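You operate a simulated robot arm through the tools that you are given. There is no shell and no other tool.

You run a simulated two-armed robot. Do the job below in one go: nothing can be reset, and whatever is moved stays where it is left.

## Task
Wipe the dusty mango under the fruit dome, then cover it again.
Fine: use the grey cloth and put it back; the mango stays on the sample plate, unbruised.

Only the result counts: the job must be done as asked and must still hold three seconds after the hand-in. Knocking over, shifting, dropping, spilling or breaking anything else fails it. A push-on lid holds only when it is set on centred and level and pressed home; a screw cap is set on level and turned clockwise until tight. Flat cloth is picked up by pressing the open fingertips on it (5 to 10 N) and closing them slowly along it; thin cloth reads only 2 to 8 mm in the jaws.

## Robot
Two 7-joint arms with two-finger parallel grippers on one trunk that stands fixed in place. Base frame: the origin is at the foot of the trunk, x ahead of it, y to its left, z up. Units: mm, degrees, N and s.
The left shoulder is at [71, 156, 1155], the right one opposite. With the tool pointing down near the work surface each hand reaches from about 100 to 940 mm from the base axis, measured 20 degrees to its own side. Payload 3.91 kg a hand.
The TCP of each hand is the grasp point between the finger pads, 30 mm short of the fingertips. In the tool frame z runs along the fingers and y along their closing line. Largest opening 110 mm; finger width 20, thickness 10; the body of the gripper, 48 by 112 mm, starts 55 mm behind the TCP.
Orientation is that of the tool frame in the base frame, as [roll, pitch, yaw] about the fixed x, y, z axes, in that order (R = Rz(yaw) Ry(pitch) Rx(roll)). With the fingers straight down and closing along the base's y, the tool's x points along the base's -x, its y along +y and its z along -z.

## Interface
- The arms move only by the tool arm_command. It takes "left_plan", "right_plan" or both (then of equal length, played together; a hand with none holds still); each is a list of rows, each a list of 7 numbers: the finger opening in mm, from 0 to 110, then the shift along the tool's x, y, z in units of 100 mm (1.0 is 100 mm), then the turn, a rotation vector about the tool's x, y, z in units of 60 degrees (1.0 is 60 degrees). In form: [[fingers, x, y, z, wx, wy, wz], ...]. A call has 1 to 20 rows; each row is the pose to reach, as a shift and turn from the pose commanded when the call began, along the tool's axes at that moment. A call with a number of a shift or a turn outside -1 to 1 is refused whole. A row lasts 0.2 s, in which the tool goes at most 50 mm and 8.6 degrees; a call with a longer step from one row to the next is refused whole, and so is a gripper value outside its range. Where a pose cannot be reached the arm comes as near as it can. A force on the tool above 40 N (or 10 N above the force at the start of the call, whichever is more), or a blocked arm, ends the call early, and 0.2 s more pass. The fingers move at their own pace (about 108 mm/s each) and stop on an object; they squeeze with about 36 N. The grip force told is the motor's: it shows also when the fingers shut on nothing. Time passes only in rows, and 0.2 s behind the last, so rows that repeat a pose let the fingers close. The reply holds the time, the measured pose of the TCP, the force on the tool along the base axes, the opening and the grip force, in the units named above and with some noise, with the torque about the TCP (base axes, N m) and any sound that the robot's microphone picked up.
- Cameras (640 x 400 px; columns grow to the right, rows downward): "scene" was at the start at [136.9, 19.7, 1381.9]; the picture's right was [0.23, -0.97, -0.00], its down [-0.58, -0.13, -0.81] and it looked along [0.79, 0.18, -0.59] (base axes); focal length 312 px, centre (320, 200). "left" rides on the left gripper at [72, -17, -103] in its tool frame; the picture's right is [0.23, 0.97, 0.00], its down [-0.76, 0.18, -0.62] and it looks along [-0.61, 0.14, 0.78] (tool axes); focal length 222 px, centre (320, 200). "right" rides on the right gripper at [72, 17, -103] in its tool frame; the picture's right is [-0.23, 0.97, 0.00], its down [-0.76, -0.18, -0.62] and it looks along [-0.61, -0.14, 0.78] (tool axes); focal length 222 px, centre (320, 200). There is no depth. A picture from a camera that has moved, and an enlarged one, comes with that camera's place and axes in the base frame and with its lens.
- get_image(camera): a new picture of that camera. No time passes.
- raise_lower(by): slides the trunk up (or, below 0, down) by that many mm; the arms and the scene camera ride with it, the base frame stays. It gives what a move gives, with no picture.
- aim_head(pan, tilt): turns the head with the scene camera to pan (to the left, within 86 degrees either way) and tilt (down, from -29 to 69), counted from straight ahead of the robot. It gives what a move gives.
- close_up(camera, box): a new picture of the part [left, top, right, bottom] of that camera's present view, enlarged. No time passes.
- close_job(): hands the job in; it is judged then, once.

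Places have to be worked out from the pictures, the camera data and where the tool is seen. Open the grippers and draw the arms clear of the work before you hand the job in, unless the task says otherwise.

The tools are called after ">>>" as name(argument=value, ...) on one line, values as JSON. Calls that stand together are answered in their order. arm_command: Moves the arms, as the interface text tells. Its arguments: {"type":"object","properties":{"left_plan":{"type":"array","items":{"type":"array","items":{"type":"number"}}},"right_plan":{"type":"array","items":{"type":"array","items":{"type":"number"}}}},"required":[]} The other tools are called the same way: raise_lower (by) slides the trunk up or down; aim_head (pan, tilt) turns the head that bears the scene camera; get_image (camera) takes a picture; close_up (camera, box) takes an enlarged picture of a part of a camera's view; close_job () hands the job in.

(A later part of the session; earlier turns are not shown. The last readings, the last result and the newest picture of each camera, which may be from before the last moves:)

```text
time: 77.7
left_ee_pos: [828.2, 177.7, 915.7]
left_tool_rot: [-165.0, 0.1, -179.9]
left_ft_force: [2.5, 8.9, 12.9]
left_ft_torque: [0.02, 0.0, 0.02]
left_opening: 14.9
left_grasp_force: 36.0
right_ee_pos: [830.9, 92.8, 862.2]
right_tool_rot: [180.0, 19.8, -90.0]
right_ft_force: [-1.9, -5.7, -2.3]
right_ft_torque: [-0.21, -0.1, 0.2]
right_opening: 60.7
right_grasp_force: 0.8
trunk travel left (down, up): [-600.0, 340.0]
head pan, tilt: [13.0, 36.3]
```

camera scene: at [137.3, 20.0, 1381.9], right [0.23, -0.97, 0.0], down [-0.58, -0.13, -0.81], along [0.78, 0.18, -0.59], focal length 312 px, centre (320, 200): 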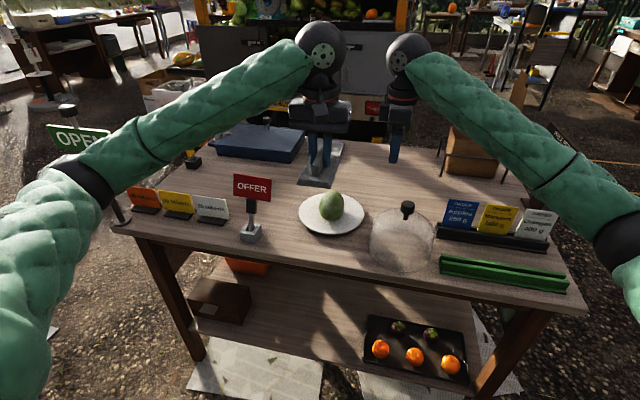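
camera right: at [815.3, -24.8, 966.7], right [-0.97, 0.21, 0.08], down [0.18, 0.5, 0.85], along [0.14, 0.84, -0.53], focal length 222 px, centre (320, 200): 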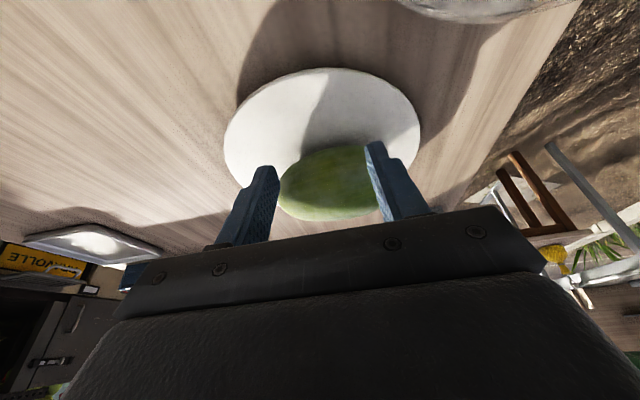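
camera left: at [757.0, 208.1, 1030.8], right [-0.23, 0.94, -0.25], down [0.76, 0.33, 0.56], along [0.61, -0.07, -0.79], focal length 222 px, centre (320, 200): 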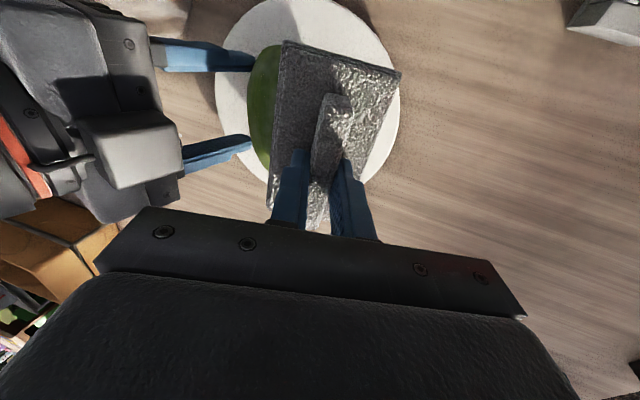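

The normal force is about 15 N, so I'm easing off another 1 mm while continuing the stroke.

>>> arm_command(left_plan=[[0, 0, -0.01, -0.01, 0, 0, 0], [0, 0, -0.05, -0.011, 0, 0, 0], [0, 0, -0.09, -0.011, 0, 0, 0]])

```text
time: 78.5
left_ee_pos: [829.8, 169.8, 917.4]
left_tool_rot: [-164.9, 0.0, -180.0]
left_ft_force: [0.6, 0.4, -1.3]
left_ft_torque: [0.02, -0.02, 0.0]
left_opening: 15.0
left_grasp_force: 35.9
right_ee_pos: [831.7, 92.7, 861.6]
right_tool_rot: [180.0, 19.9, -90.0]
right_ft_force: [0.2, 0.3, 0.5]
right_ft_torque: [-0.02, 0.01, 0.01]
right_opening: 60.1
right_grasp_force: 0.0
trunk travel left (down, up): [-600.0, 340.0]
head pan, tilt: [13.0, 36.3]
```

Contact is released; the right depth is about 0.5-0.6 mm lower. I'll press that much and continue the stroke.

>>> arm_command(left_plan=[[0, 0, 0, 0.006, 0, 0, 0], [0, 0, -0.04, 0.006, 0, 0, 0], [0, 0, -0.08, 0.006, 0, 0, 0]])

>>> close_up(camera="right", box=[210, 60, 440, 230])

```text
time: 79.3
left_ee_pos: [830.7, 160.5, 920.1]
left_tool_rot: [-164.9, 0.0, 179.9]
left_ft_force: [-0.4, -1.0, -0.6]
left_ft_torque: [-0.02, 0.0, 0.01]
left_opening: 15.0
left_grasp_force: 36.4
right_ee_pos: [831.2, 92.7, 860.8]
right_tool_rot: [180.0, 20.0, -90.0]
right_ft_force: [-0.3, -0.6, -0.4]
right_ft_torque: [0.01, 0.03, 0.02]
right_opening: 60.0
right_grasp_force: 0.0
trunk travel left (down, up): [-600.0, 340.0]
head pan, tilt: [13.0, 36.3]
```

```text
2.35 times, centred on (325, 145) of right
camera zoom: at [815.2, -10.8, 935.3], right [-0.97, 0.21, 0.08], down [0.18, 0.5, 0.85], along [0.14, 0.84, -0.53], focal length 523 px, centre (308, 329)
```

zoom: 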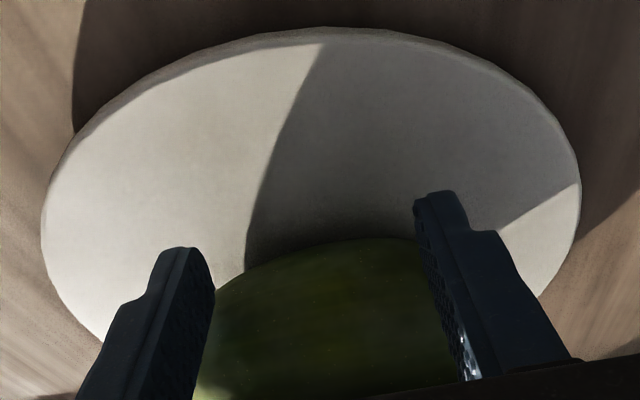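

No contact here yet. I'll press 0.4 mm deeper and read the force.

>>> arm_command(left_plan=[[0, 0, 0, 0.004, 0, 0, 0], [0, 0, 0, 0.004, 0, 0, 0]])

```text
time: 79.9
left_ee_pos: [829.9, 160.9, 920.4]
left_tool_rot: [-164.9, 0.1, 180.0]
left_ft_force: [0.5, 0.6, 0.3]
left_ft_torque: [0.03, -0.01, 0.0]
left_opening: 15.1
left_grasp_force: 36.0
right_ee_pos: [831.9, 93.5, 861.4]
right_tool_rot: [-180.0, 20.0, -90.1]
right_ft_force: [-0.2, 0.0, 1.2]
right_ft_torque: [0.01, 0.0, -0.01]
right_opening: 60.1
right_grasp_force: 0.0
trunk travel left (down, up): [-600.0, 340.0]
head pan, tilt: [13.0, 36.3]
```

>>> arm_command(left_plan=[[0, 0, 0, 0.004, 0, 0, 0], [0, 0, 0, 0.004, 0, 0, 0]])

```text
time: 80.5
left_ee_pos: [830.1, 162.1, 919.8]
left_tool_rot: [-164.9, 0.0, -179.9]
left_ft_force: [-0.4, 0.7, 3.7]
left_ft_torque: [-0.04, 0.03, 0.01]
left_opening: 14.9
left_grasp_force: 35.9
right_ee_pos: [830.6, 92.3, 861.5]
right_tool_rot: [180.0, 20.0, -90.0]
right_ft_force: [0.5, 0.1, -0.1]
right_ft_torque: [0.0, 0.02, 0.02]
right_opening: 60.2
right_grasp_force: 0.1
trunk travel left (down, up): [-600.0, 340.0]
head pan, tilt: [13.0, 36.3]
```

A 3.7 N contact is centred on the pad. I'll stroke 6 mm toward the stop and read.

>>> arm_command(left_plan=[[0, 0, -0.03, 0.0, 0, 0, 0], [0, 0, -0.06, 0.0, 0, 0, 0]])

```text
time: 81.1
left_ee_pos: [830.8, 156.5, 921.4]
left_tool_rot: [-164.8, 0.0, -180.0]
left_ft_force: [0.6, 3.7, 3.9]
left_ft_torque: [0.2, -0.03, -0.02]
left_opening: 14.9
left_grasp_force: 36.3
right_ee_pos: [830.6, 93.4, 861.9]
right_tool_rot: [179.9, 20.0, -90.0]
right_ft_force: [-0.1, -1.7, 0.7]
right_ft_torque: [-0.03, 0.0, 0.09]
right_opening: 60.4
right_grasp_force: 0.3
trunk travel left (down, up): [-600.0, 340.0]
head pan, tilt: [13.0, 36.3]
```

Sliding at about 4.7 N normal and friction ratio 0.55, with the mango held on the stop. I'll continue a few more mm.

>>> arm_command(left_plan=[[0, 0, -0.03, 0.0, 0, 0, 0], [0, 0, -0.06, 0.0, 0, 0, 0]])

>>> close_up(camera="scene", box=[295, 150, 375, 230])

```text
time: 81.7
left_ee_pos: [831.0, 149.7, 922.8]
left_tool_rot: [-164.9, 0.0, -180.0]
left_ft_force: [0.2, 2.2, 1.4]
left_ft_torque: [0.07, 0.0, 0.0]
left_opening: 15.1
left_grasp_force: 36.2
right_ee_pos: [831.4, 92.8, 861.6]
right_tool_rot: [-180.0, 20.0, -90.0]
right_ft_force: [-0.7, -1.3, 0.2]
right_ft_torque: [-0.01, 0.01, 0.0]
right_opening: 60.3
right_grasp_force: 0.4
trunk travel left (down, up): [-600.0, 340.0]
head pan, tilt: [13.0, 36.3]
```

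```text
5.00 times, centred on (335, 190) of scene
camera zoom: at [137.0, 19.7, 1381.9], right [0.23, -0.97, 0.0], down [-0.58, -0.13, -0.81], along [0.79, 0.18, -0.59], focal length 1561 px, centre (245, 250)
```

zoom: 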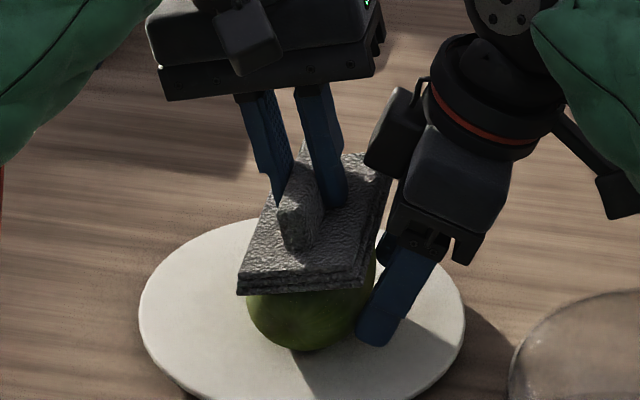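

Good, steady contact. I'll lift off now and inspect the mango to see whether the wiping had a visible effect.

>>> arm_command(left_plan=[[0, 0, 0, -0.1, 0, 0, 0], [0, 0, 0.2, -0.3, 0, 0, 0], [0, 0, 0.5, -0.5, 0, 0, 0], [0, 0, 0.8, -0.6, 0, 0, 0]])

>>> close_up(camera="scene", box=[310, 180, 350, 225])

>>> close_up(camera="left", box=[200, 30, 330, 200])

>>> close_up(camera="right", box=[240, 130, 420, 230])

```text
time: 82.7
left_ee_pos: [830.7, 242.3, 959.4]
left_tool_rot: [-164.9, 0.1, 180.0]
left_ft_force: [0.1, -0.3, -0.2]
left_ft_torque: [0.01, -0.03, -0.03]
left_opening: 14.7
left_grasp_force: 36.0
right_ee_pos: [831.1, 92.8, 861.7]
right_tool_rot: [-180.0, 19.9, -90.0]
right_ft_force: [0.1, -0.3, -0.4]
right_ft_torque: [0.02, 0.0, -0.01]
right_opening: 60.1
right_grasp_force: 0.0
trunk travel left (down, up): [-600.0, 340.0]
head pan, tilt: [13.0, 36.3]
```

```text
8.89 times, centred on (330, 202) of scene
camera zoom: at [137.1, 20.4, 1381.9], right [0.23, -0.97, 0.0], down [-0.58, -0.13, -0.81], along [0.79, 0.18, -0.59], focal length 2775 px, centre (231, 178)
```

zoom: 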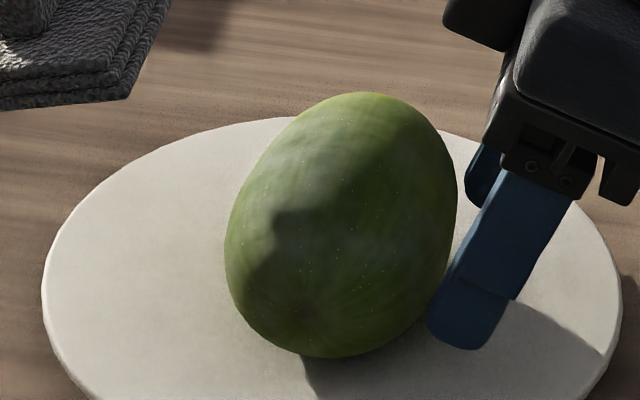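

```text
2.35 times, centred on (265, 115) of left
camera zoom: at [757.6, 251.6, 1062.8], right [-0.23, 0.94, -0.25], down [0.76, 0.33, 0.56], along [0.61, -0.07, -0.79], focal length 523 px, centre (449, 400)
```

zoom: 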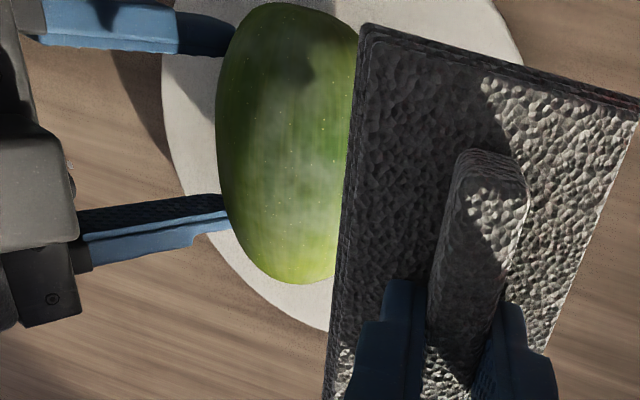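

```text
3.56 times, centred on (330, 180) of right
camera zoom: at [815.0, -10.8, 935.5], right [-0.97, 0.21, 0.08], down [0.18, 0.5, 0.85], along [0.14, 0.84, -0.53], focal length 790 px, centre (284, 271)
```

zoom: 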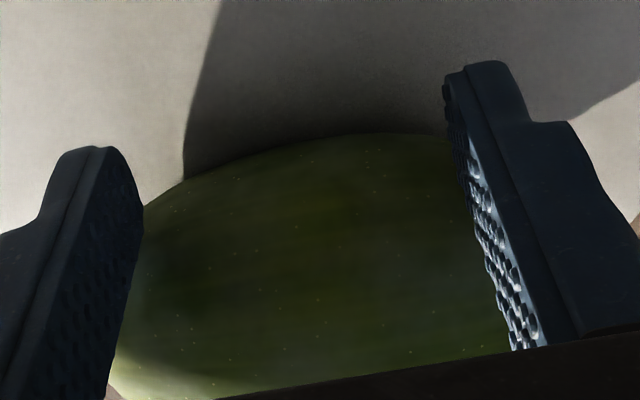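

The mango looks noticeably greener than before. I'll zoom at the same magnification as earlier to confirm.

>>> close_up(camera="scene", box=[318, 184, 346, 210])

>>> close_up(camera="left", box=[235, 25, 295, 160])

```text
15.38 times, centred on (332, 197) of scene
camera zoom: at [137.1, 20.4, 1381.9], right [0.23, -0.97, 0.0], down [-0.58, -0.13, -0.81], along [0.79, 0.18, -0.59], focal length 4803 px, centre (135, 246)
```

zoom: 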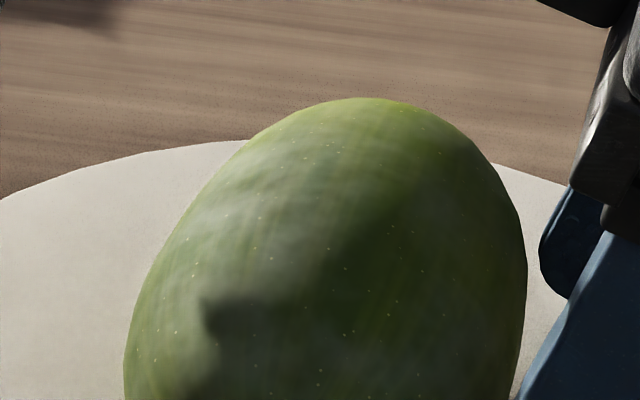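

```text
2.96 times, centred on (265, 92) of left
camera zoom: at [757.6, 251.6, 1062.8], right [-0.23, 0.94, -0.25], down [0.76, 0.33, 0.56], along [0.61, -0.07, -0.79], focal length 658 px, centre (483, 518)
```

zoom: 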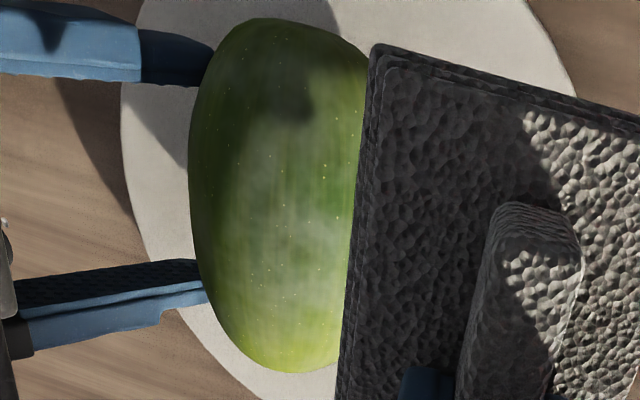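

The haze is fainter but still present, so I'll keep wiping. Next stroke cycle at about 931.6 depth with the same lean.

>>> arm_command(left_plan=[[0, 0, -0.25, 0.2, 0, 0, 0], [0, 0, -0.5, 0.4, 0, 0, 0], [0, 0, -0.5, 0.55, 0, 0, 0], [0, 0, -0.5, 0.58, 0, 0, 0], [0, 0, -0.5, 0.592, 0, 0, 0], [0, 0, -0.5, 0.597, 0, 0, 0]])

```text
time: 84.1
left_ee_pos: [830.8, 178.1, 915.8]
left_tool_rot: [-164.9, 0.1, 179.9]
left_ft_force: [0.3, -0.5, 0.9]
left_ft_torque: [-0.05, 0.01, -0.01]
left_opening: 14.8
left_grasp_force: 35.8
right_ee_pos: [832.0, 93.2, 861.6]
right_tool_rot: [-180.0, 20.0, -90.0]
right_ft_force: [0.3, -0.4, 0.4]
right_ft_torque: [0.02, -0.02, -0.02]
right_opening: 60.0
right_grasp_force: 0.2
trunk travel left (down, up): [-600.0, 340.0]
head pan, tilt: [13.0, 36.3]
```

Light touch. I'll press 0.2 mm more and stroke 15 mm.

>>> arm_command(left_plan=[[0, 0, 0, 0.002, 0, 0, 0], [0, 0, -0.05, 0.002, 0, 0, 0], [0, 0, -0.1, 0.002, 0, 0, 0], [0, 0, -0.15, 0.002, 0, 0, 0]])

```text
time: 85.1
left_ee_pos: [830.6, 164.9, 918.8]
left_tool_rot: [-164.9, 0.0, 180.0]
left_ft_force: [0.8, 2.7, 1.8]
left_ft_torque: [0.12, 0.0, 0.0]
left_opening: 14.7
left_grasp_force: 35.6
right_ee_pos: [832.0, 92.6, 861.7]
right_tool_rot: [-180.0, 20.1, -89.9]
right_ft_force: [0.1, -2.1, 0.1]
right_ft_torque: [-0.08, 0.01, 0.04]
right_opening: 60.0
right_grasp_force: 1.0
trunk travel left (down, up): [-600.0, 340.0]
head pan, tilt: [13.0, 36.3]
```

Good sliding contact at about 2.5 N. I'll continue the stroke to its end.

>>> arm_command(left_plan=[[0, 0, -0.05, 0.001, 0, 0, 0], [0, 0, -0.1, 0.001, 0, 0, 0], [0, 0, -0.15, 0.001, 0, 0, 0]])

```text
time: 85.9
left_ee_pos: [831.1, 149.5, 921.9]
left_tool_rot: [-164.9, 0.1, -180.0]
left_ft_force: [-0.1, 4.4, 5.4]
left_ft_torque: [0.19, -0.03, -0.03]
left_opening: 14.7
left_grasp_force: 36.1
right_ee_pos: [831.5, 93.5, 861.5]
right_tool_rot: [180.0, 20.1, -90.0]
right_ft_force: [0.6, -3.0, -2.1]
right_ft_torque: [-0.14, 0.0, 0.03]
right_opening: 60.0
right_grasp_force: 0.2
trunk travel left (down, up): [-600.0, 340.0]
head pan, tilt: [13.0, 36.3]
```

Firm contact of about 6 N at the end of the stroke with the mango pinned. I'll run a full repeat cycle at a slightly shallower depth.

>>> arm_command(left_plan=[[0, 0, 0, -0.04, 0, 0, 0], [0, 0, 0.18, -0.04, 0, 0, 0], [0, 0, 0.32, -0.03, 0, 0, 0], [0, 0, 0.32, -0.01, 0, 0, 0], [0, 0, 0.32, -0.002, 0, 0, 0], [0, 0, 0.26, -0.002, 0, 0, 0], [0, 0, 0.2, -0.002, 0, 0, 0]])

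```text
time: 87.5
left_ee_pos: [830.9, 169.4, 918.4]
left_tool_rot: [-164.9, 0.0, -180.0]
left_ft_force: [-0.4, 0.8, -0.5]
left_ft_torque: [0.01, 0.02, 0.01]
left_opening: 15.0
left_grasp_force: 35.7
right_ee_pos: [831.3, 92.3, 860.9]
right_tool_rot: [180.0, 20.0, -89.9]
right_ft_force: [-0.3, 0.1, -0.4]
right_ft_torque: [0.0, -0.03, -0.02]
right_opening: 60.0
right_grasp_force: 0.0
trunk travel left (down, up): [-600.0, 340.0]
head pan, tilt: [13.0, 36.3]
```

No contact at that depth. I'll press 0.4 mm deeper and stroke the rest.

>>> arm_command(left_plan=[[0, 0, 0, 0.004, 0, 0, 0], [0, 0, -0.05, 0.004, 0, 0, 0], [0, 0, -0.1, 0.004, 0, 0, 0]])

```text
time: 88.3
left_ee_pos: [828.9, 158.9, 920.2]
left_tool_rot: [-164.9, 0.0, -180.0]
left_ft_force: [0.3, 1.1, 0.8]
left_ft_torque: [0.01, 0.0, 0.04]
left_opening: 14.9
left_grasp_force: 35.8
right_ee_pos: [831.5, 93.0, 861.0]
right_tool_rot: [-179.9, 20.0, -90.0]
right_ft_force: [0.1, -1.0, 0.6]
right_ft_torque: [-0.02, 0.01, 0.01]
right_opening: 59.9
right_grasp_force: 0.0
trunk travel left (down, up): [-600.0, 340.0]
head pan, tilt: [13.0, 36.3]
```

>>> arm_command(left_plan=[[0, 0, -0.03, 0.003, 0, 0, 0], [0, 0, -0.07, 0.003, 0, 0, 0], [0, 0, -0.1, 0.003, 0, 0, 0]])

```text
time: 89.1
left_ee_pos: [830.1, 149.1, 921.9]
left_tool_rot: [-164.9, 0.1, 179.9]
left_ft_force: [0.0, 8.2, 9.3]
left_ft_torque: [0.45, 0.07, -0.03]
left_opening: 15.0
left_grasp_force: 36.0
right_ee_pos: [831.6, 92.5, 860.8]
right_tool_rot: [-180.0, 20.0, -90.0]
right_ft_force: [1.3, -7.4, -4.1]
right_ft_torque: [-0.28, -0.01, -0.02]
right_opening: 60.3
right_grasp_force: 0.7
trunk travel left (down, up): [-600.0, 340.0]
head pan, tilt: [13.0, 36.3]
```

That pass ended at about 11 N, firm but brief. I'll lift off and inspect again.

>>> arm_command(left_plan=[[0, 0, 0, -0.1, 0, 0, 0], [0, 0, 0.2, -0.3, 0, 0, 0], [0, 0, 0.5, -0.5, 0, 0, 0], [0, 0, 0.85, -0.7, 0, 0, 0]])

>>> close_up(camera="scene", box=[318, 184, 346, 210])

>>> close_up(camera="left", box=[225, 25, 295, 160])

```text
time: 90.1
left_ee_pos: [830.7, 249.5, 969.2]
left_tool_rot: [-164.9, 0.0, 180.0]
left_ft_force: [1.0, 0.3, -0.5]
left_ft_torque: [-0.01, 0.0, 0.05]
left_opening: 15.1
left_grasp_force: 35.8
right_ee_pos: [831.3, 93.0, 861.8]
right_tool_rot: [-180.0, 20.0, -90.0]
right_ft_force: [0.7, 0.1, 0.5]
right_ft_torque: [0.0, -0.01, 0.01]
right_opening: 60.0
right_grasp_force: 0.1
trunk travel left (down, up): [-600.0, 340.0]
head pan, tilt: [13.0, 36.3]
```

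```text
15.38 times, centred on (332, 197) of scene
camera zoom: at [136.6, 20.5, 1382.0], right [0.22, -0.97, 0.0], down [-0.58, -0.13, -0.81], along [0.79, 0.18, -0.59], focal length 4803 px, centre (135, 246)
```

zoom: 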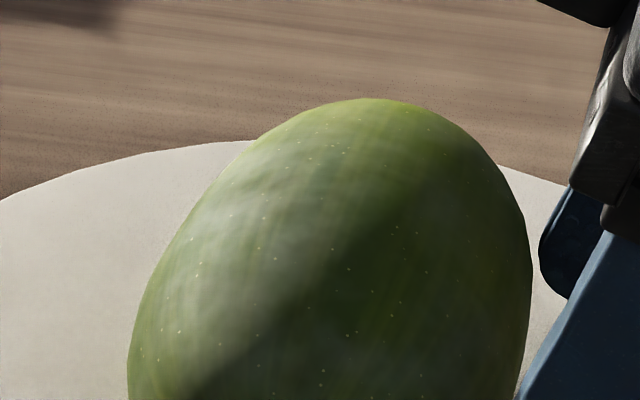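

```text
2.96 times, centred on (260, 92) of left
camera zoom: at [757.5, 259.8, 1072.6], right [-0.23, 0.94, -0.25], down [0.76, 0.33, 0.56], along [0.61, -0.07, -0.79], focal length 658 px, centre (498, 518)
```

zoom: 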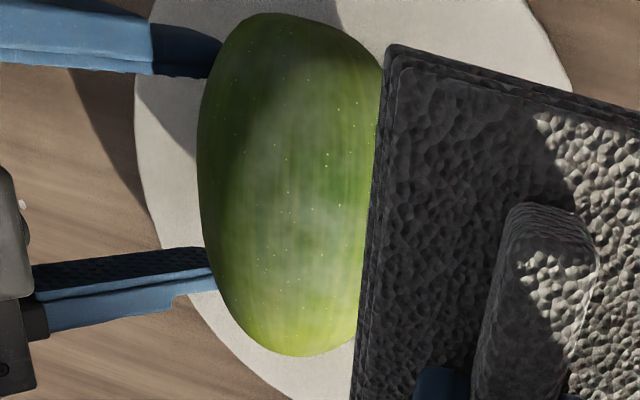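

To spread coverage I'll now pitch the pad 12° so it contacts nearer the mango's -x end, positioning above the start of the next stroke.

>>> arm_command(left_plan=[[0, 0.15, -0.1, 0.1, 0, -0.1, 0], [0, 0.3, -0.2, 0.3, 0, -0.2, 0], [0, 0.3, -0.397, 0.5, 0, -0.2, 0], [0, 0.3, -0.397, 0.623, 0, -0.2, 0]])

>>> close_up(camera="scene", box=[285, 140, 385, 230])

```text
time: 91.1
left_ee_pos: [800.5, 195.2, 917.7]
left_tool_rot: [-164.6, 11.5, -176.8]
left_ft_force: [0.0, -0.7, -0.6]
left_ft_torque: [0.01, 0.01, 0.03]
left_opening: 14.7
left_grasp_force: 36.4
right_ee_pos: [831.1, 94.3, 863.0]
right_tool_rot: [180.0, 19.8, -90.0]
right_ft_force: [0.9, -0.7, -0.6]
right_ft_torque: [-0.02, -0.02, -0.05]
right_opening: 60.1
right_grasp_force: 0.1
trunk travel left (down, up): [-600.0, 340.0]
head pan, tilt: [13.0, 36.3]
```

```text
4.44 times, centred on (335, 185) of scene
camera zoom: at [136.9, 20.5, 1382.0], right [0.23, -0.97, 0.0], down [-0.58, -0.13, -0.81], along [0.79, 0.18, -0.59], focal length 1387 px, centre (253, 267)
```

zoom: 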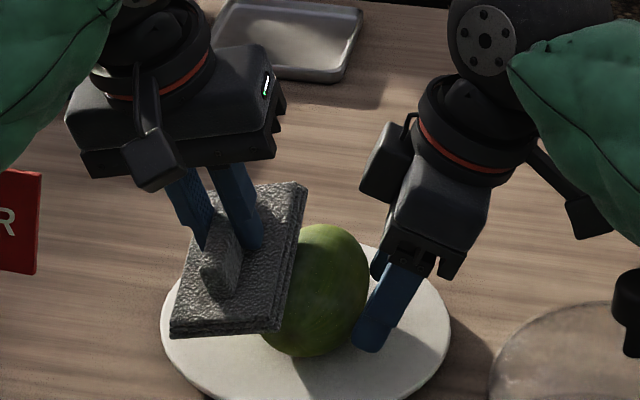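

Position is good. I'll approach along the tool axis, 6 mm first, then finer.

>>> arm_command(left_plan=[[0, 0, -0.04, 0.03, 0, 0, 0], [0, 0, -0.07, 0.06, 0, 0, 0], [0, 0, -0.07, 0.07, 0, 0, 0]])

>>> arm_command(left_plan=[[0, 0, 0, 0.01, 0, 0, 0], [0, 0, 0, 0.01, 0, 0, 0]])

```text
time: 91.9
left_ee_pos: [802.3, 186.0, 912.1]
left_tool_rot: [-164.6, 11.7, -176.7]
left_ft_force: [-1.4, 0.7, 1.6]
left_ft_torque: [-0.06, 0.09, 0.01]
left_opening: 15.0
left_grasp_force: 36.0
right_ee_pos: [830.6, 93.8, 862.5]
right_tool_rot: [-180.0, 20.0, -90.0]
right_ft_force: [-0.4, -0.3, -0.4]
right_ft_torque: [0.01, 0.0, -0.01]
right_opening: 60.1
right_grasp_force: 0.0
trunk travel left (down, up): [-600.0, 340.0]
head pan, tilt: [13.0, 36.3]
```

```text
time: 92.5
left_ee_pos: [802.1, 185.6, 911.3]
left_tool_rot: [-164.7, 11.8, -176.7]
left_ft_force: [-1.9, 1.4, 7.1]
left_ft_torque: [-0.18, 0.14, -0.08]
left_opening: 14.8
left_grasp_force: 35.5
right_ee_pos: [831.4, 92.3, 862.2]
right_tool_rot: [-179.9, 20.0, -90.0]
right_ft_force: [0.4, 0.0, 0.2]
right_ft_torque: [-0.02, 0.0, -0.01]
right_opening: 59.9
right_grasp_force: 0.1
trunk travel left (down, up): [-600.0, 340.0]
head pan, tilt: [13.0, 36.3]
```

About 7 N. I'll ease 0.3 mm and stroke 12 mm toward the stop.

>>> arm_command(left_plan=[[0, 0, 0, -0.003, 0, 0, 0], [0, 0, -0.04, -0.004, 0, 0, 0], [0, 0, -0.08, -0.005, 0, 0, 0], [0, 0, -0.12, -0.005, 0, 0, 0]])

```text
time: 93.5
left_ee_pos: [800.9, 174.8, 915.5]
left_tool_rot: [-164.6, 11.5, -176.9]
left_ft_force: [-1.3, 0.5, 0.6]
left_ft_torque: [-0.02, 0.05, -0.02]
left_opening: 14.8
left_grasp_force: 36.1
right_ee_pos: [829.8, 92.8, 862.3]
right_tool_rot: [-179.9, 19.9, -90.0]
right_ft_force: [0.6, 0.3, -0.2]
right_ft_torque: [0.03, -0.02, 0.0]
right_opening: 59.9
right_grasp_force: 0.0
trunk travel left (down, up): [-600.0, 340.0]
head pan, tilt: [13.0, 36.3]
```

Light contact. I'll deepen 0.3 mm and continue.

>>> arm_command(left_plan=[[0, 0, -0.04, 0.004, 0, 0, 0], [0, 0, -0.08, 0.004, 0, 0, 0], [0, 0, -0.12, 0.004, 0, 0, 0]])

```text
time: 94.3
left_ee_pos: [802.9, 162.8, 920.0]
left_tool_rot: [-164.6, 11.6, -176.8]
left_ft_force: [0.0, -0.3, -0.2]
left_ft_torque: [0.03, -0.03, 0.02]
left_opening: 14.9
left_grasp_force: 36.0
right_ee_pos: [832.4, 91.8, 862.4]
right_tool_rot: [-180.0, 20.0, -90.1]
right_ft_force: [0.3, 0.0, 0.4]
right_ft_torque: [0.0, 0.03, 0.02]
right_opening: 60.0
right_grasp_force: 0.0
trunk travel left (down, up): [-600.0, 340.0]
head pan, tilt: [13.0, 36.3]
```

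Contact lost. I'll deepen in 0.5 mm steps here.

>>> arm_command(left_plan=[[0, 0, 0, 0.005, 0, 0, 0], [0, 0, 0, 0.005, 0, 0, 0]])

```text
time: 94.9
left_ee_pos: [802.1, 163.2, 918.3]
left_tool_rot: [-164.7, 11.7, -176.8]
left_ft_force: [0.4, 1.3, 3.6]
left_ft_torque: [-0.05, 0.04, -0.01]
left_opening: 15.1
left_grasp_force: 36.2
right_ee_pos: [831.5, 92.8, 862.1]
right_tool_rot: [180.0, 20.1, -90.1]
right_ft_force: [0.4, 0.0, 0.1]
right_ft_torque: [0.01, 0.02, -0.01]
right_opening: 59.9
right_grasp_force: 0.1
trunk travel left (down, up): [-600.0, 340.0]
head pan, tilt: [13.0, 36.3]
```

Contact is 3.7 N now. I'll stroke 8 mm at this depth.

>>> arm_command(left_plan=[[0, 0, -0.04, 0, 0, 0, 0], [0, 0, -0.08, 0, 0, 0, 0]])

```text
time: 95.5
left_ee_pos: [801.2, 155.6, 920.0]
left_tool_rot: [-164.6, 11.7, -176.9]
left_ft_force: [-0.9, 7.9, 6.8]
left_ft_torque: [0.23, 0.16, -0.07]
left_opening: 14.5
left_grasp_force: 36.2
right_ee_pos: [831.5, 92.5, 862.2]
right_tool_rot: [-180.0, 19.9, -90.0]
right_ft_force: [1.0, -9.1, -3.0]
right_ft_torque: [-0.29, -0.14, 0.29]
right_opening: 59.7
right_grasp_force: 0.1
trunk travel left (down, up): [-600.0, 340.0]
head pan, tilt: [13.0, 36.3]
```

About 8.6 N normal and sliding. I'll ease 0.3 mm and continue another 8 mm.

>>> arm_command(left_plan=[[0, 0, -0.03, -0.004, 0, 0, 0], [0, 0, -0.08, -0.004, 0, 0, 0]])

```text
time: 96.1
left_ee_pos: [801.2, 147.3, 922.2]
left_tool_rot: [-164.5, 11.7, -176.8]
left_ft_force: [-0.3, 3.4, 2.5]
left_ft_torque: [0.16, 0.08, -0.04]
left_opening: 15.1
left_grasp_force: 36.3
right_ee_pos: [830.9, 92.8, 861.9]
right_tool_rot: [-179.9, 20.0, -90.0]
right_ft_force: [0.6, -5.4, -0.4]
right_ft_torque: [-0.14, -0.04, 0.13]
right_opening: 59.6
right_grasp_force: 0.1
trunk travel left (down, up): [-600.0, 340.0]
head pan, tilt: [13.0, 36.3]
```

Good sliding on the -x part. Next I'll pitch the other way, 12°, to wipe the +x part of the mango.

>>> arm_command(left_plan=[[0, 0, 0, -0.1, 0, 0, 0], [0, -0.1, 0.15, -0.25, 0, 0.1, 0], [0, -0.2, 0.3, -0.25, 0, 0.2, 0], [0, -0.265, 0.4, -0.2, 0, 0.3, 0], [0, -0.265, 0.4, -0.15, 0, 0.4, 0], [0, -0.265, 0.4, -0.098, 0, 0.4, 0]])

>>> close_up(camera="scene", box=[285, 140, 385, 230])

>>> get_image(camera="left")

```text
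time: 97.5
left_ee_pos: [824.9, 188.5, 926.2]
left_tool_rot: [-164.6, -11.5, 176.9]
left_ft_force: [0.2, -0.4, -1.0]
left_ft_torque: [0.02, -0.01, -0.04]
left_opening: 15.1
left_grasp_force: 36.2
right_ee_pos: [830.8, 93.5, 862.1]
right_tool_rot: [179.9, 20.0, -90.1]
right_ft_force: [-0.7, -0.7, 0.1]
right_ft_torque: [0.0, -0.01, -0.02]
right_opening: 60.3
right_grasp_force: 0.1
trunk travel left (down, up): [-600.0, 340.0]
head pan, tilt: [13.0, 36.3]
```

```text
4.44 times, centred on (335, 185) of scene
camera zoom: at [137.2, 19.9, 1381.9], right [0.23, -0.97, 0.0], down [-0.58, -0.13, -0.81], along [0.78, 0.18, -0.59], focal length 1387 px, centre (253, 267)
```

zoom: 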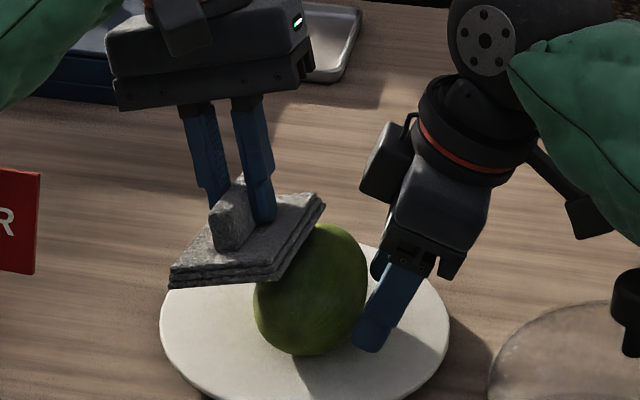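

```text
taken
camera left: at [776.2, 202.8, 1041.2], right [-0.22, 0.95, -0.21], down [0.87, 0.29, 0.39], along [0.43, -0.1, -0.9], focal length 222 px, centre (320, 200)
```

left: 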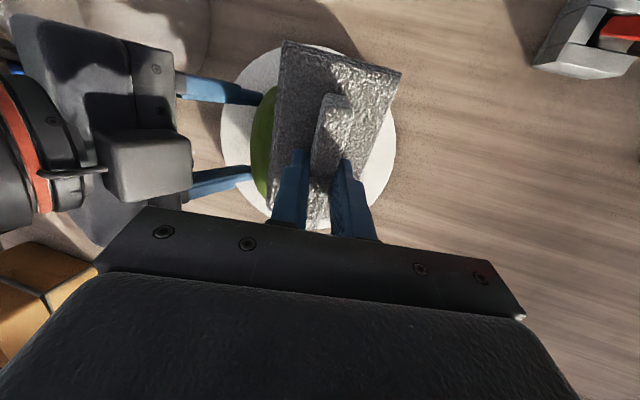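

The pad is pitched toward the +x side. I'll approach 7 mm and then feel for contact.

>>> arm_command(left_plan=[[0, 0, 0, 0.03, 0, 0, 0], [0, 0, 0, 0.06, 0, 0, 0], [0, 0, 0, 0.08, 0, 0, 0]])

```text
time: 98.3
left_ee_pos: [823.7, 189.3, 919.3]
left_tool_rot: [-164.6, -11.5, 176.9]
left_ft_force: [-0.1, 0.0, -0.5]
left_ft_torque: [-0.01, 0.0, 0.0]
left_opening: 14.9
left_grasp_force: 36.7
right_ee_pos: [831.7, 92.4, 862.2]
right_tool_rot: [180.0, 20.0, -90.1]
right_ft_force: [1.0, 0.7, -1.0]
right_ft_torque: [0.02, 0.02, 0.0]
right_opening: 59.8
right_grasp_force: 0.1
trunk travel left (down, up): [-600.0, 340.0]
head pan, tilt: [13.0, 36.3]
```

>>> arm_command(left_plan=[[0, 0, 0, 0.01, 0, 0, 0], [0, 0, 0, 0.02, 0, 0, 0], [0, 0, 0, 0.02, 0, 0, 0]])

```text
time: 99.1
left_ee_pos: [823.6, 187.3, 916.5]
left_tool_rot: [-164.6, -11.5, 176.8]
left_ft_force: [0.8, 0.0, 1.4]
left_ft_torque: [-0.04, -0.07, 0.03]
left_opening: 15.1
left_grasp_force: 35.9
right_ee_pos: [832.2, 93.0, 862.5]
right_tool_rot: [180.0, 20.0, -90.0]
right_ft_force: [0.5, -0.4, -0.6]
right_ft_torque: [0.02, 0.04, 0.02]
right_opening: 59.8
right_grasp_force: 0.1
trunk travel left (down, up): [-600.0, 340.0]
head pan, tilt: [13.0, 36.3]
```

Contact is about 2 N on the +x side. I'll press 0.3 mm more and stroke 12 mm.

>>> arm_command(left_plan=[[0, 0, 0, 0.003, 0, 0, 0], [0, 0, -0.04, 0.003, 0, 0, 0], [0, 0, -0.08, 0.003, 0, 0, 0], [0, 0, -0.12, 0.003, 0, 0, 0]])

```text
time: 100.1
left_ee_pos: [823.4, 175.3, 918.7]
left_tool_rot: [-164.5, -11.5, 176.8]
left_ft_force: [1.6, 5.3, 7.0]
left_ft_torque: [0.06, -0.27, 0.28]
left_opening: 15.0
left_grasp_force: 36.2
right_ee_pos: [832.1, 93.7, 860.7]
right_tool_rot: [179.9, 19.9, -90.0]
right_ft_force: [1.1, -6.3, -3.3]
right_ft_torque: [-0.18, 0.09, -0.19]
right_opening: 60.1
right_grasp_force: 0.0
trunk travel left (down, up): [-600.0, 340.0]
head pan, tilt: [13.0, 36.3]
```

About 8 N with the mango on the stop. I'll ease 0.2 mm and continue 12 mm.

>>> arm_command(left_plan=[[0, 0, -0.04, -0.003, 0, 0, 0], [0, 0, -0.08, -0.003, 0, 0, 0], [0, 0, -0.12, -0.003, 0, 0, 0]])

```text
time: 100.9
left_ee_pos: [823.0, 163.4, 922.6]
left_tool_rot: [-164.5, -11.6, 176.8]
left_ft_force: [1.2, 4.2, 2.7]
left_ft_torque: [0.15, -0.2, 0.2]
left_opening: 15.0
left_grasp_force: 35.8
right_ee_pos: [833.0, 94.0, 861.7]
right_tool_rot: [179.8, 20.1, -90.0]
right_ft_force: [0.2, -5.7, 0.3]
right_ft_torque: [-0.13, 0.02, -0.13]
right_opening: 60.1
right_grasp_force: 0.5
trunk travel left (down, up): [-600.0, 340.0]
head pan, tilt: [13.0, 36.3]
```

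Good sliding at about 4 N. I'll continue another 12 mm at this depth.

>>> arm_command(left_plan=[[0, 0, -0.04, 0, 0, 0, 0], [0, 0, -0.08, 0, 0, 0, 0], [0, 0, -0.12, 0, 0, 0, 0]])

```text
time: 101.7
left_ee_pos: [823.0, 152.4, 926.1]
left_tool_rot: [-164.6, -11.6, 176.7]
left_ft_force: [-1.2, -0.4, -0.3]
left_ft_torque: [-0.03, -0.02, 0.0]
left_opening: 14.9
left_grasp_force: 35.8
right_ee_pos: [831.4, 93.1, 861.3]
right_tool_rot: [179.9, 20.0, -89.9]
right_ft_force: [-0.4, 0.3, -0.1]
right_ft_torque: [0.0, 0.0, 0.0]
right_opening: 59.8
right_grasp_force: 0.1
trunk travel left (down, up): [-600.0, 340.0]
head pan, tilt: [13.0, 36.3]
```

That stroke is complete. I'll lift away and inspect the surface once more.

>>> arm_command(left_plan=[[0, 0, 0, -0.15, 0, 0, 0], [0, 0.1, 0.2, -0.35, 0, -0.1, 0], [0, 0.2, 0.5, -0.55, 0, -0.2, 0], [0, 0.2, 0.85, -0.7, 0, -0.2, 0]])

>>> close_up(camera="scene", box=[318, 184, 346, 210])

>>> close_up(camera="left", box=[225, 25, 295, 160])

>>> get_image(camera="left")

```text
time: 102.7
left_ee_pos: [818.4, 254.8, 974.6]
left_tool_rot: [-164.9, 0.1, 179.8]
left_ft_force: [0.6, 0.2, -0.3]
left_ft_torque: [0.03, -0.01, -0.03]
left_opening: 14.8
left_grasp_force: 36.0
right_ee_pos: [831.6, 92.5, 862.2]
right_tool_rot: [180.0, 19.9, -90.0]
right_ft_force: [0.5, 0.0, 0.1]
right_ft_torque: [-0.01, -0.02, 0.03]
right_opening: 60.0
right_grasp_force: 0.1
trunk travel left (down, up): [-600.0, 340.0]
head pan, tilt: [13.0, 36.3]
```

```text
15.38 times, centred on (332, 197) of scene
camera zoom: at [137.3, 20.4, 1381.9], right [0.22, -0.97, 0.0], down [-0.58, -0.13, -0.81], along [0.79, 0.18, -0.59], focal length 4803 px, centre (135, 246)
```

zoom: 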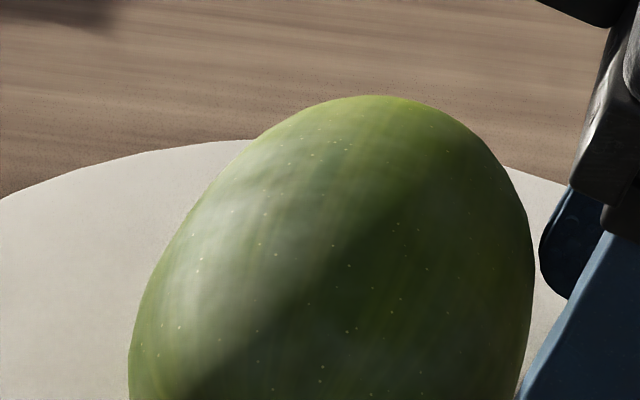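

```text
2.96 times, centred on (260, 92) of left
camera zoom: at [746.6, 264.4, 1077.1], right [-0.23, 0.94, -0.25], down [0.76, 0.33, 0.56], along [0.61, -0.07, -0.79], focal length 658 px, centre (498, 518)
```

zoom: 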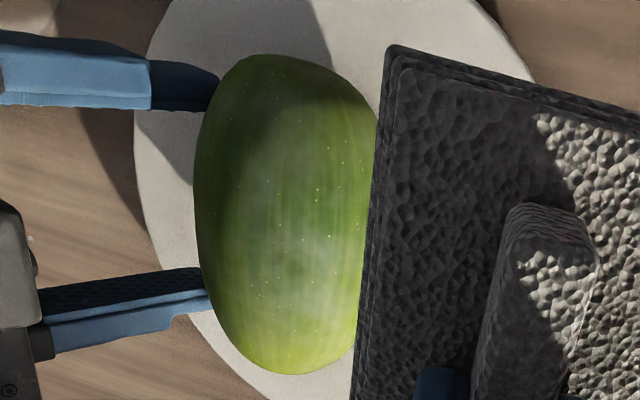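

```text
taken
camera left: at [746.6, 264.4, 1077.1], right [-0.23, 0.94, -0.25], down [0.76, 0.33, 0.56], along [0.61, -0.07, -0.79], focal length 222 px, centre (320, 200)
```

left: 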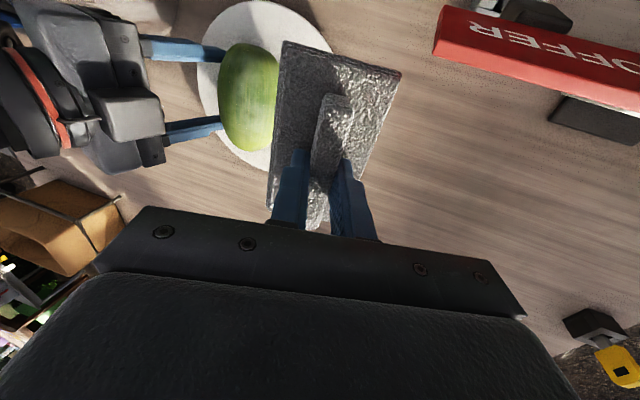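

The haze keeps fading with each set of sliding strokes. I'll continue with another full stroke using the plain 15° lean.

>>> arm_command(left_plan=[[0, -0.06, -0.2, 0.3, 0, 0, 0], [0, -0.114, -0.4, 0.55, 0, 0, 0], [0, -0.114, -0.506, 0.7, 0, 0, 0], [0, -0.114, -0.506, 0.75, 0, 0, 0], [0, -0.114, -0.506, 0.765, 0, 0, 0], [0, -0.114, -0.506, 0.771, 0, 0, 0], [0, -0.114, -0.556, 0.771, 0, 0, 0]])

```text
time: 104.3
left_ee_pos: [831.3, 180.2, 914.0]
left_tool_rot: [-164.9, 0.0, -180.0]
left_ft_force: [0.3, 2.3, 1.6]
left_ft_torque: [-0.01, 0.03, 0.0]
left_opening: 14.9
left_grasp_force: 36.2
right_ee_pos: [831.4, 91.4, 861.4]
right_tool_rot: [179.9, 20.1, -90.1]
right_ft_force: [0.1, -2.0, -0.2]
right_ft_torque: [-0.07, -0.01, 0.03]
right_opening: 60.8
right_grasp_force: 0.0
trunk travel left (down, up): [-600.0, 340.0]
head pan, tilt: [13.0, 36.3]
```

Contact is about 2 N, already on the stop. I'll stroke on 15 mm with 0.1 mm more depth.

>>> arm_command(left_plan=[[0, 0, -0.05, 0.001, 0, 0, 0], [0, 0, -0.1, 0.001, 0, 0, 0], [0, 0, -0.15, 0.001, 0, 0, 0]])

```text
time: 105.1
left_ee_pos: [830.7, 165.9, 918.4]
left_tool_rot: [-164.8, 0.2, -180.0]
left_ft_force: [0.6, 2.1, 2.0]
left_ft_torque: [0.02, -0.01, 0.01]
left_opening: 14.7
left_grasp_force: 36.1
right_ee_pos: [831.3, 92.3, 862.1]
right_tool_rot: [180.0, 20.1, -90.0]
right_ft_force: [0.0, -2.4, -1.2]
right_ft_torque: [-0.07, -0.05, 0.02]
right_opening: 60.1
right_grasp_force: 0.3
trunk travel left (down, up): [-600.0, 340.0]
head pan, tilt: [13.0, 36.3]
```

Very steady. I'll continue 15 mm more.

>>> arm_command(left_plan=[[0, 0, -0.05, 0.001, 0, 0, 0], [0, 0, -0.1, 0.001, 0, 0, 0], [0, 0, -0.16, 0.001, 0, 0, 0]])

```text
time: 105.9
left_ee_pos: [829.3, 150.1, 923.4]
left_tool_rot: [-164.9, 0.2, -180.0]
left_ft_force: [1.3, 4.5, 4.7]
left_ft_torque: [0.16, -0.03, -0.02]
left_opening: 14.9
left_grasp_force: 36.3
right_ee_pos: [830.9, 92.1, 860.9]
right_tool_rot: [-179.9, 20.1, -90.1]
right_ft_force: [-0.3, -6.0, -1.7]
right_ft_torque: [-0.21, -0.07, 0.07]
right_opening: 60.3
right_grasp_force: 0.2
trunk travel left (down, up): [-600.0, 340.0]
head pan, tilt: [13.0, 36.3]
```

About 5.7 N at the end. I'll repeat the whole cycle in one go with the same depth.

>>> arm_command(left_plan=[[0, 0, 0, -0.04, 0, 0, 0], [0, 0, 0.18, -0.05, 0, 0, 0], [0, 0, 0.36, -0.04, 0, 0, 0], [0, 0, 0.36, -0.015, 0, 0, 0], [0, 0, 0.36, -0.003, 0, 0, 0], [0, 0, 0.31, -0.001, 0, 0, 0], [0, 0, 0.26, 0, 0, 0, 0], [0, 0, 0.21, 0, 0, 0, 0]])

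```text
time: 107.7
left_ee_pos: [829.7, 169.8, 917.0]
left_tool_rot: [-164.9, 0.1, 180.0]
left_ft_force: [0.2, 2.2, 2.1]
left_ft_torque: [0.0, -0.01, -0.01]
left_opening: 14.5
left_grasp_force: 36.0
right_ee_pos: [830.4, 93.2, 861.4]
right_tool_rot: [-180.0, 20.0, -89.9]
right_ft_force: [0.0, -3.3, -1.1]
right_ft_torque: [-0.11, 0.02, 0.0]
right_opening: 60.1
right_grasp_force: 0.5
trunk travel left (down, up): [-600.0, 340.0]
head pan, tilt: [13.0, 36.3]
```

Contact is 2.5 N and sliding. I'll finish this stroke.

>>> arm_command(left_plan=[[0, 0, -0.05, 0.001, 0, 0, 0], [0, 0, -0.1, 0.001, 0, 0, 0], [0, 0, -0.15, 0.001, 0, 0, 0], [0, 0, -0.2, 0.001, 0, 0, 0]])

```text
time: 108.7
left_ee_pos: [829.8, 150.6, 922.3]
left_tool_rot: [-164.9, 0.0, -180.0]
left_ft_force: [-0.4, 2.0, 1.6]
left_ft_torque: [0.06, 0.04, -0.03]
left_opening: 14.8
left_grasp_force: 35.6
right_ee_pos: [830.8, 93.5, 861.2]
right_tool_rot: [-180.0, 19.9, -90.0]
right_ft_force: [0.1, -3.0, -0.5]
right_ft_torque: [-0.14, -0.03, -0.01]
right_opening: 60.1
right_grasp_force: 0.5
trunk travel left (down, up): [-600.0, 340.0]
head pan, tilt: [13.0, 36.3]
```

Working smoothly. I'll do the next full cycle in a single call with 0.2 mm more depth.

>>> arm_command(left_plan=[[0, 0, 0, -0.04, 0, 0, 0], [0, 0, 0.18, -0.05, 0, 0, 0], [0, 0, 0.36, -0.04, 0, 0, 0], [0, 0, 0.36, -0.015, 0, 0, 0], [0, 0, 0.36, -0.002, 0, 0, 0], [0, 0, 0.31, 0.001, 0, 0, 0], [0, 0, 0.26, 0.002, 0, 0, 0], [0, 0, 0.21, 0.002, 0, 0, 0], [0, 0, 0.16, 0.002, 0, 0, 0], [0, 0, 0.11, 0.002, 0, 0, 0], [0, 0, 0.06, 0.002, 0, 0, 0], [0, 0, 0.01, 0.002, 0, 0, 0]])

```text
time: 111.3
left_ee_pos: [831.0, 152.2, 921.9]
left_tool_rot: [-164.9, 0.1, -179.8]
left_ft_force: [2.0, 13.2, 13.6]
left_ft_torque: [0.6, -0.08, 0.02]
left_opening: 14.7
left_grasp_force: 36.1
right_ee_pos: [831.5, 92.4, 861.1]
right_tool_rot: [-180.0, 19.9, -90.1]
right_ft_force: [-0.2, -11.9, -7.7]
right_ft_torque: [-0.43, -0.16, 0.09]
right_opening: 60.3
right_grasp_force: 0.4
trunk travel left (down, up): [-600.0, 340.0]
head pan, tilt: [13.0, 36.3]
```

That pass reached about 16 N at the end, which is more than I want, so I'll keep it shallower. Lifting to inspect.

>>> arm_command(left_plan=[[0, 0, 0, -0.1, 0, 0, 0], [0, 0, 0.2, -0.3, 0, 0, 0], [0, 0, 0.5, -0.5, 0, 0, 0], [0, 0, 0.85, -0.7, 0, 0, 0]])

>>> close_up(camera="scene", box=[318, 184, 346, 210])

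>>> close_up(camera="left", box=[225, 25, 295, 160])

>>> close_up(camera="scene", box=[300, 175, 370, 240])

```text
time: 112.3
left_ee_pos: [829.3, 252.6, 966.9]
left_tool_rot: [-164.8, 0.0, 179.8]
left_ft_force: [-0.2, 0.4, -0.9]
left_ft_torque: [0.02, 0.01, 0.0]
left_opening: 14.8
left_grasp_force: 36.1
right_ee_pos: [831.2, 93.5, 862.5]
right_tool_rot: [180.0, 19.9, -90.0]
right_ft_force: [-0.6, 0.6, 0.8]
right_ft_torque: [0.02, -0.03, 0.01]
right_opening: 59.9
right_grasp_force: 0.0
trunk travel left (down, up): [-600.0, 340.0]
head pan, tilt: [13.0, 36.3]
```

```text
15.38 times, centred on (332, 197) of scene
camera zoom: at [136.7, 20.5, 1381.9], right [0.23, -0.97, 0.0], down [-0.58, -0.13, -0.81], along [0.79, 0.18, -0.59], focal length 4803 px, centre (135, 246)
```

zoom: 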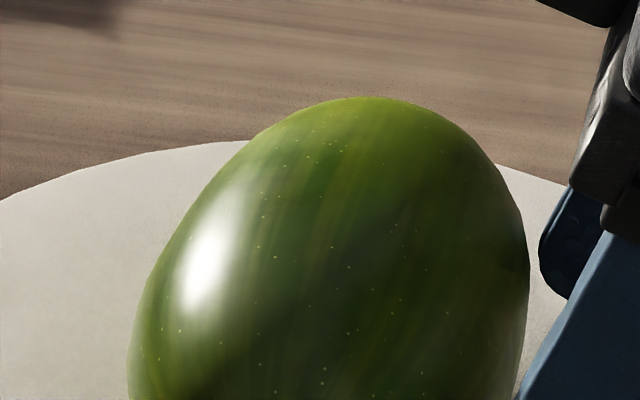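

```text
2.96 times, centred on (260, 92) of left
camera zoom: at [756.9, 261.5, 1070.3], right [-0.23, 0.94, -0.25], down [0.76, 0.33, 0.56], along [0.61, -0.07, -0.79], focal length 658 px, centre (498, 518)
```

zoom: 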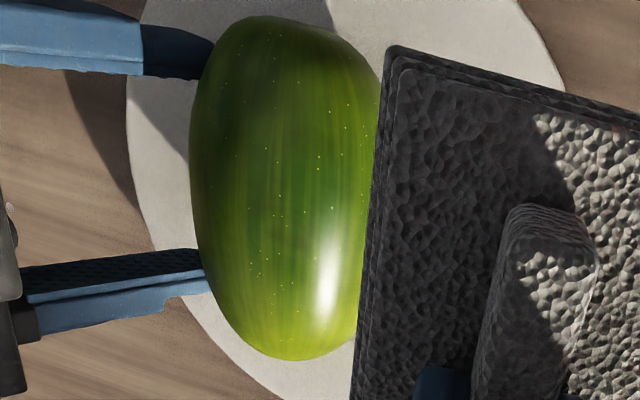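

```text
6.15 times, centred on (335, 208) of scene
camera zoom: at [136.7, 20.5, 1381.9], right [0.23, -0.97, 0.0], down [-0.58, -0.13, -0.81], along [0.79, 0.18, -0.59], focal length 1921 px, centre (228, 154)
```

zoom: 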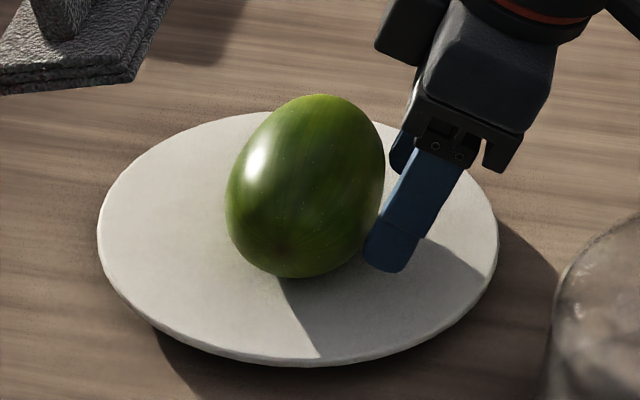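

The mango is now glossy and clean. Wiping is done, so I'll withdraw the right hand carefully along its own axis, keeping the left hand still.

>>> arm_command(right_plan=[[60, 0.03, 0, -0.05, 0, 0, 0], [60, 0.06, 0, -0.2, 0, 0, 0], [60, 0.06, 0, -0.5, 0, 0, 0], [60, 0.06, 0, -0.8, 0, 0, 0], [60, 0.06, 0, -1.0, 0, 0, 0]])

>>> arm_command(right_plan=[[60, 0, 0, -0.3, 0, 0.1, 0], [60, 0, 0, -0.6, 0, 0.2, 0], [60, 0, 0, -0.9, 0, 0.333, 0]])

>>> get_image(camera="scene")

```text
time: 113.5
left_ee_pos: [829.7, 252.1, 967.1]
left_tool_rot: [-164.9, 0.1, -179.9]
left_ft_force: [0.3, 1.2, -0.4]
left_ft_torque: [-0.05, 0.01, -0.01]
left_opening: 14.8
left_grasp_force: 36.0
right_ee_pos: [831.9, 53.0, 954.8]
right_tool_rot: [179.8, 20.0, -90.0]
right_ft_force: [0.6, 0.2, -0.8]
right_ft_torque: [0.03, 0.0, -0.03]
right_opening: 60.0
right_grasp_force: 0.0
trunk travel left (down, up): [-600.0, 340.0]
head pan, tilt: [13.0, 36.3]
```

```text
time: 114.3
left_ee_pos: [828.4, 252.1, 967.6]
left_tool_rot: [-164.9, 0.1, 179.9]
left_ft_force: [-0.2, -0.8, -1.0]
left_ft_torque: [0.01, -0.02, -0.01]
left_opening: 14.8
left_grasp_force: 36.3
right_ee_pos: [830.4, 23.1, 1039.9]
right_tool_rot: [-180.0, -0.1, -90.0]
right_ft_force: [-0.1, 0.7, -0.2]
right_ft_torque: [-0.03, -0.04, 0.0]
right_opening: 60.2
right_grasp_force: 0.1
trunk travel left (down, up): [-600.0, 340.0]
head pan, tilt: [13.0, 36.3]
```

```text
taken
camera scene: at [135.8, 20.0, 1382.0], right [0.23, -0.97, 0.0], down [-0.58, -0.13, -0.81], along [0.79, 0.18, -0.59], focal length 312 px, centre (320, 200)
```

scene: 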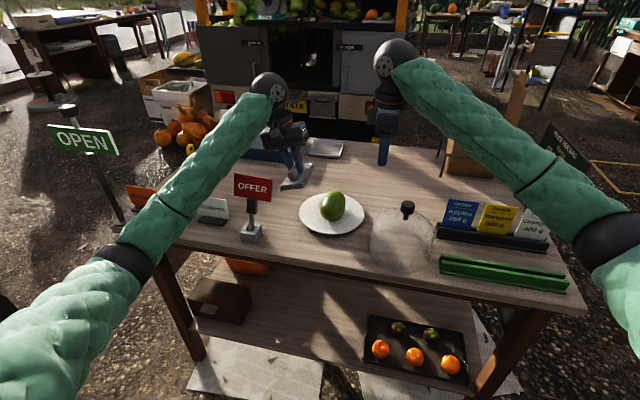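

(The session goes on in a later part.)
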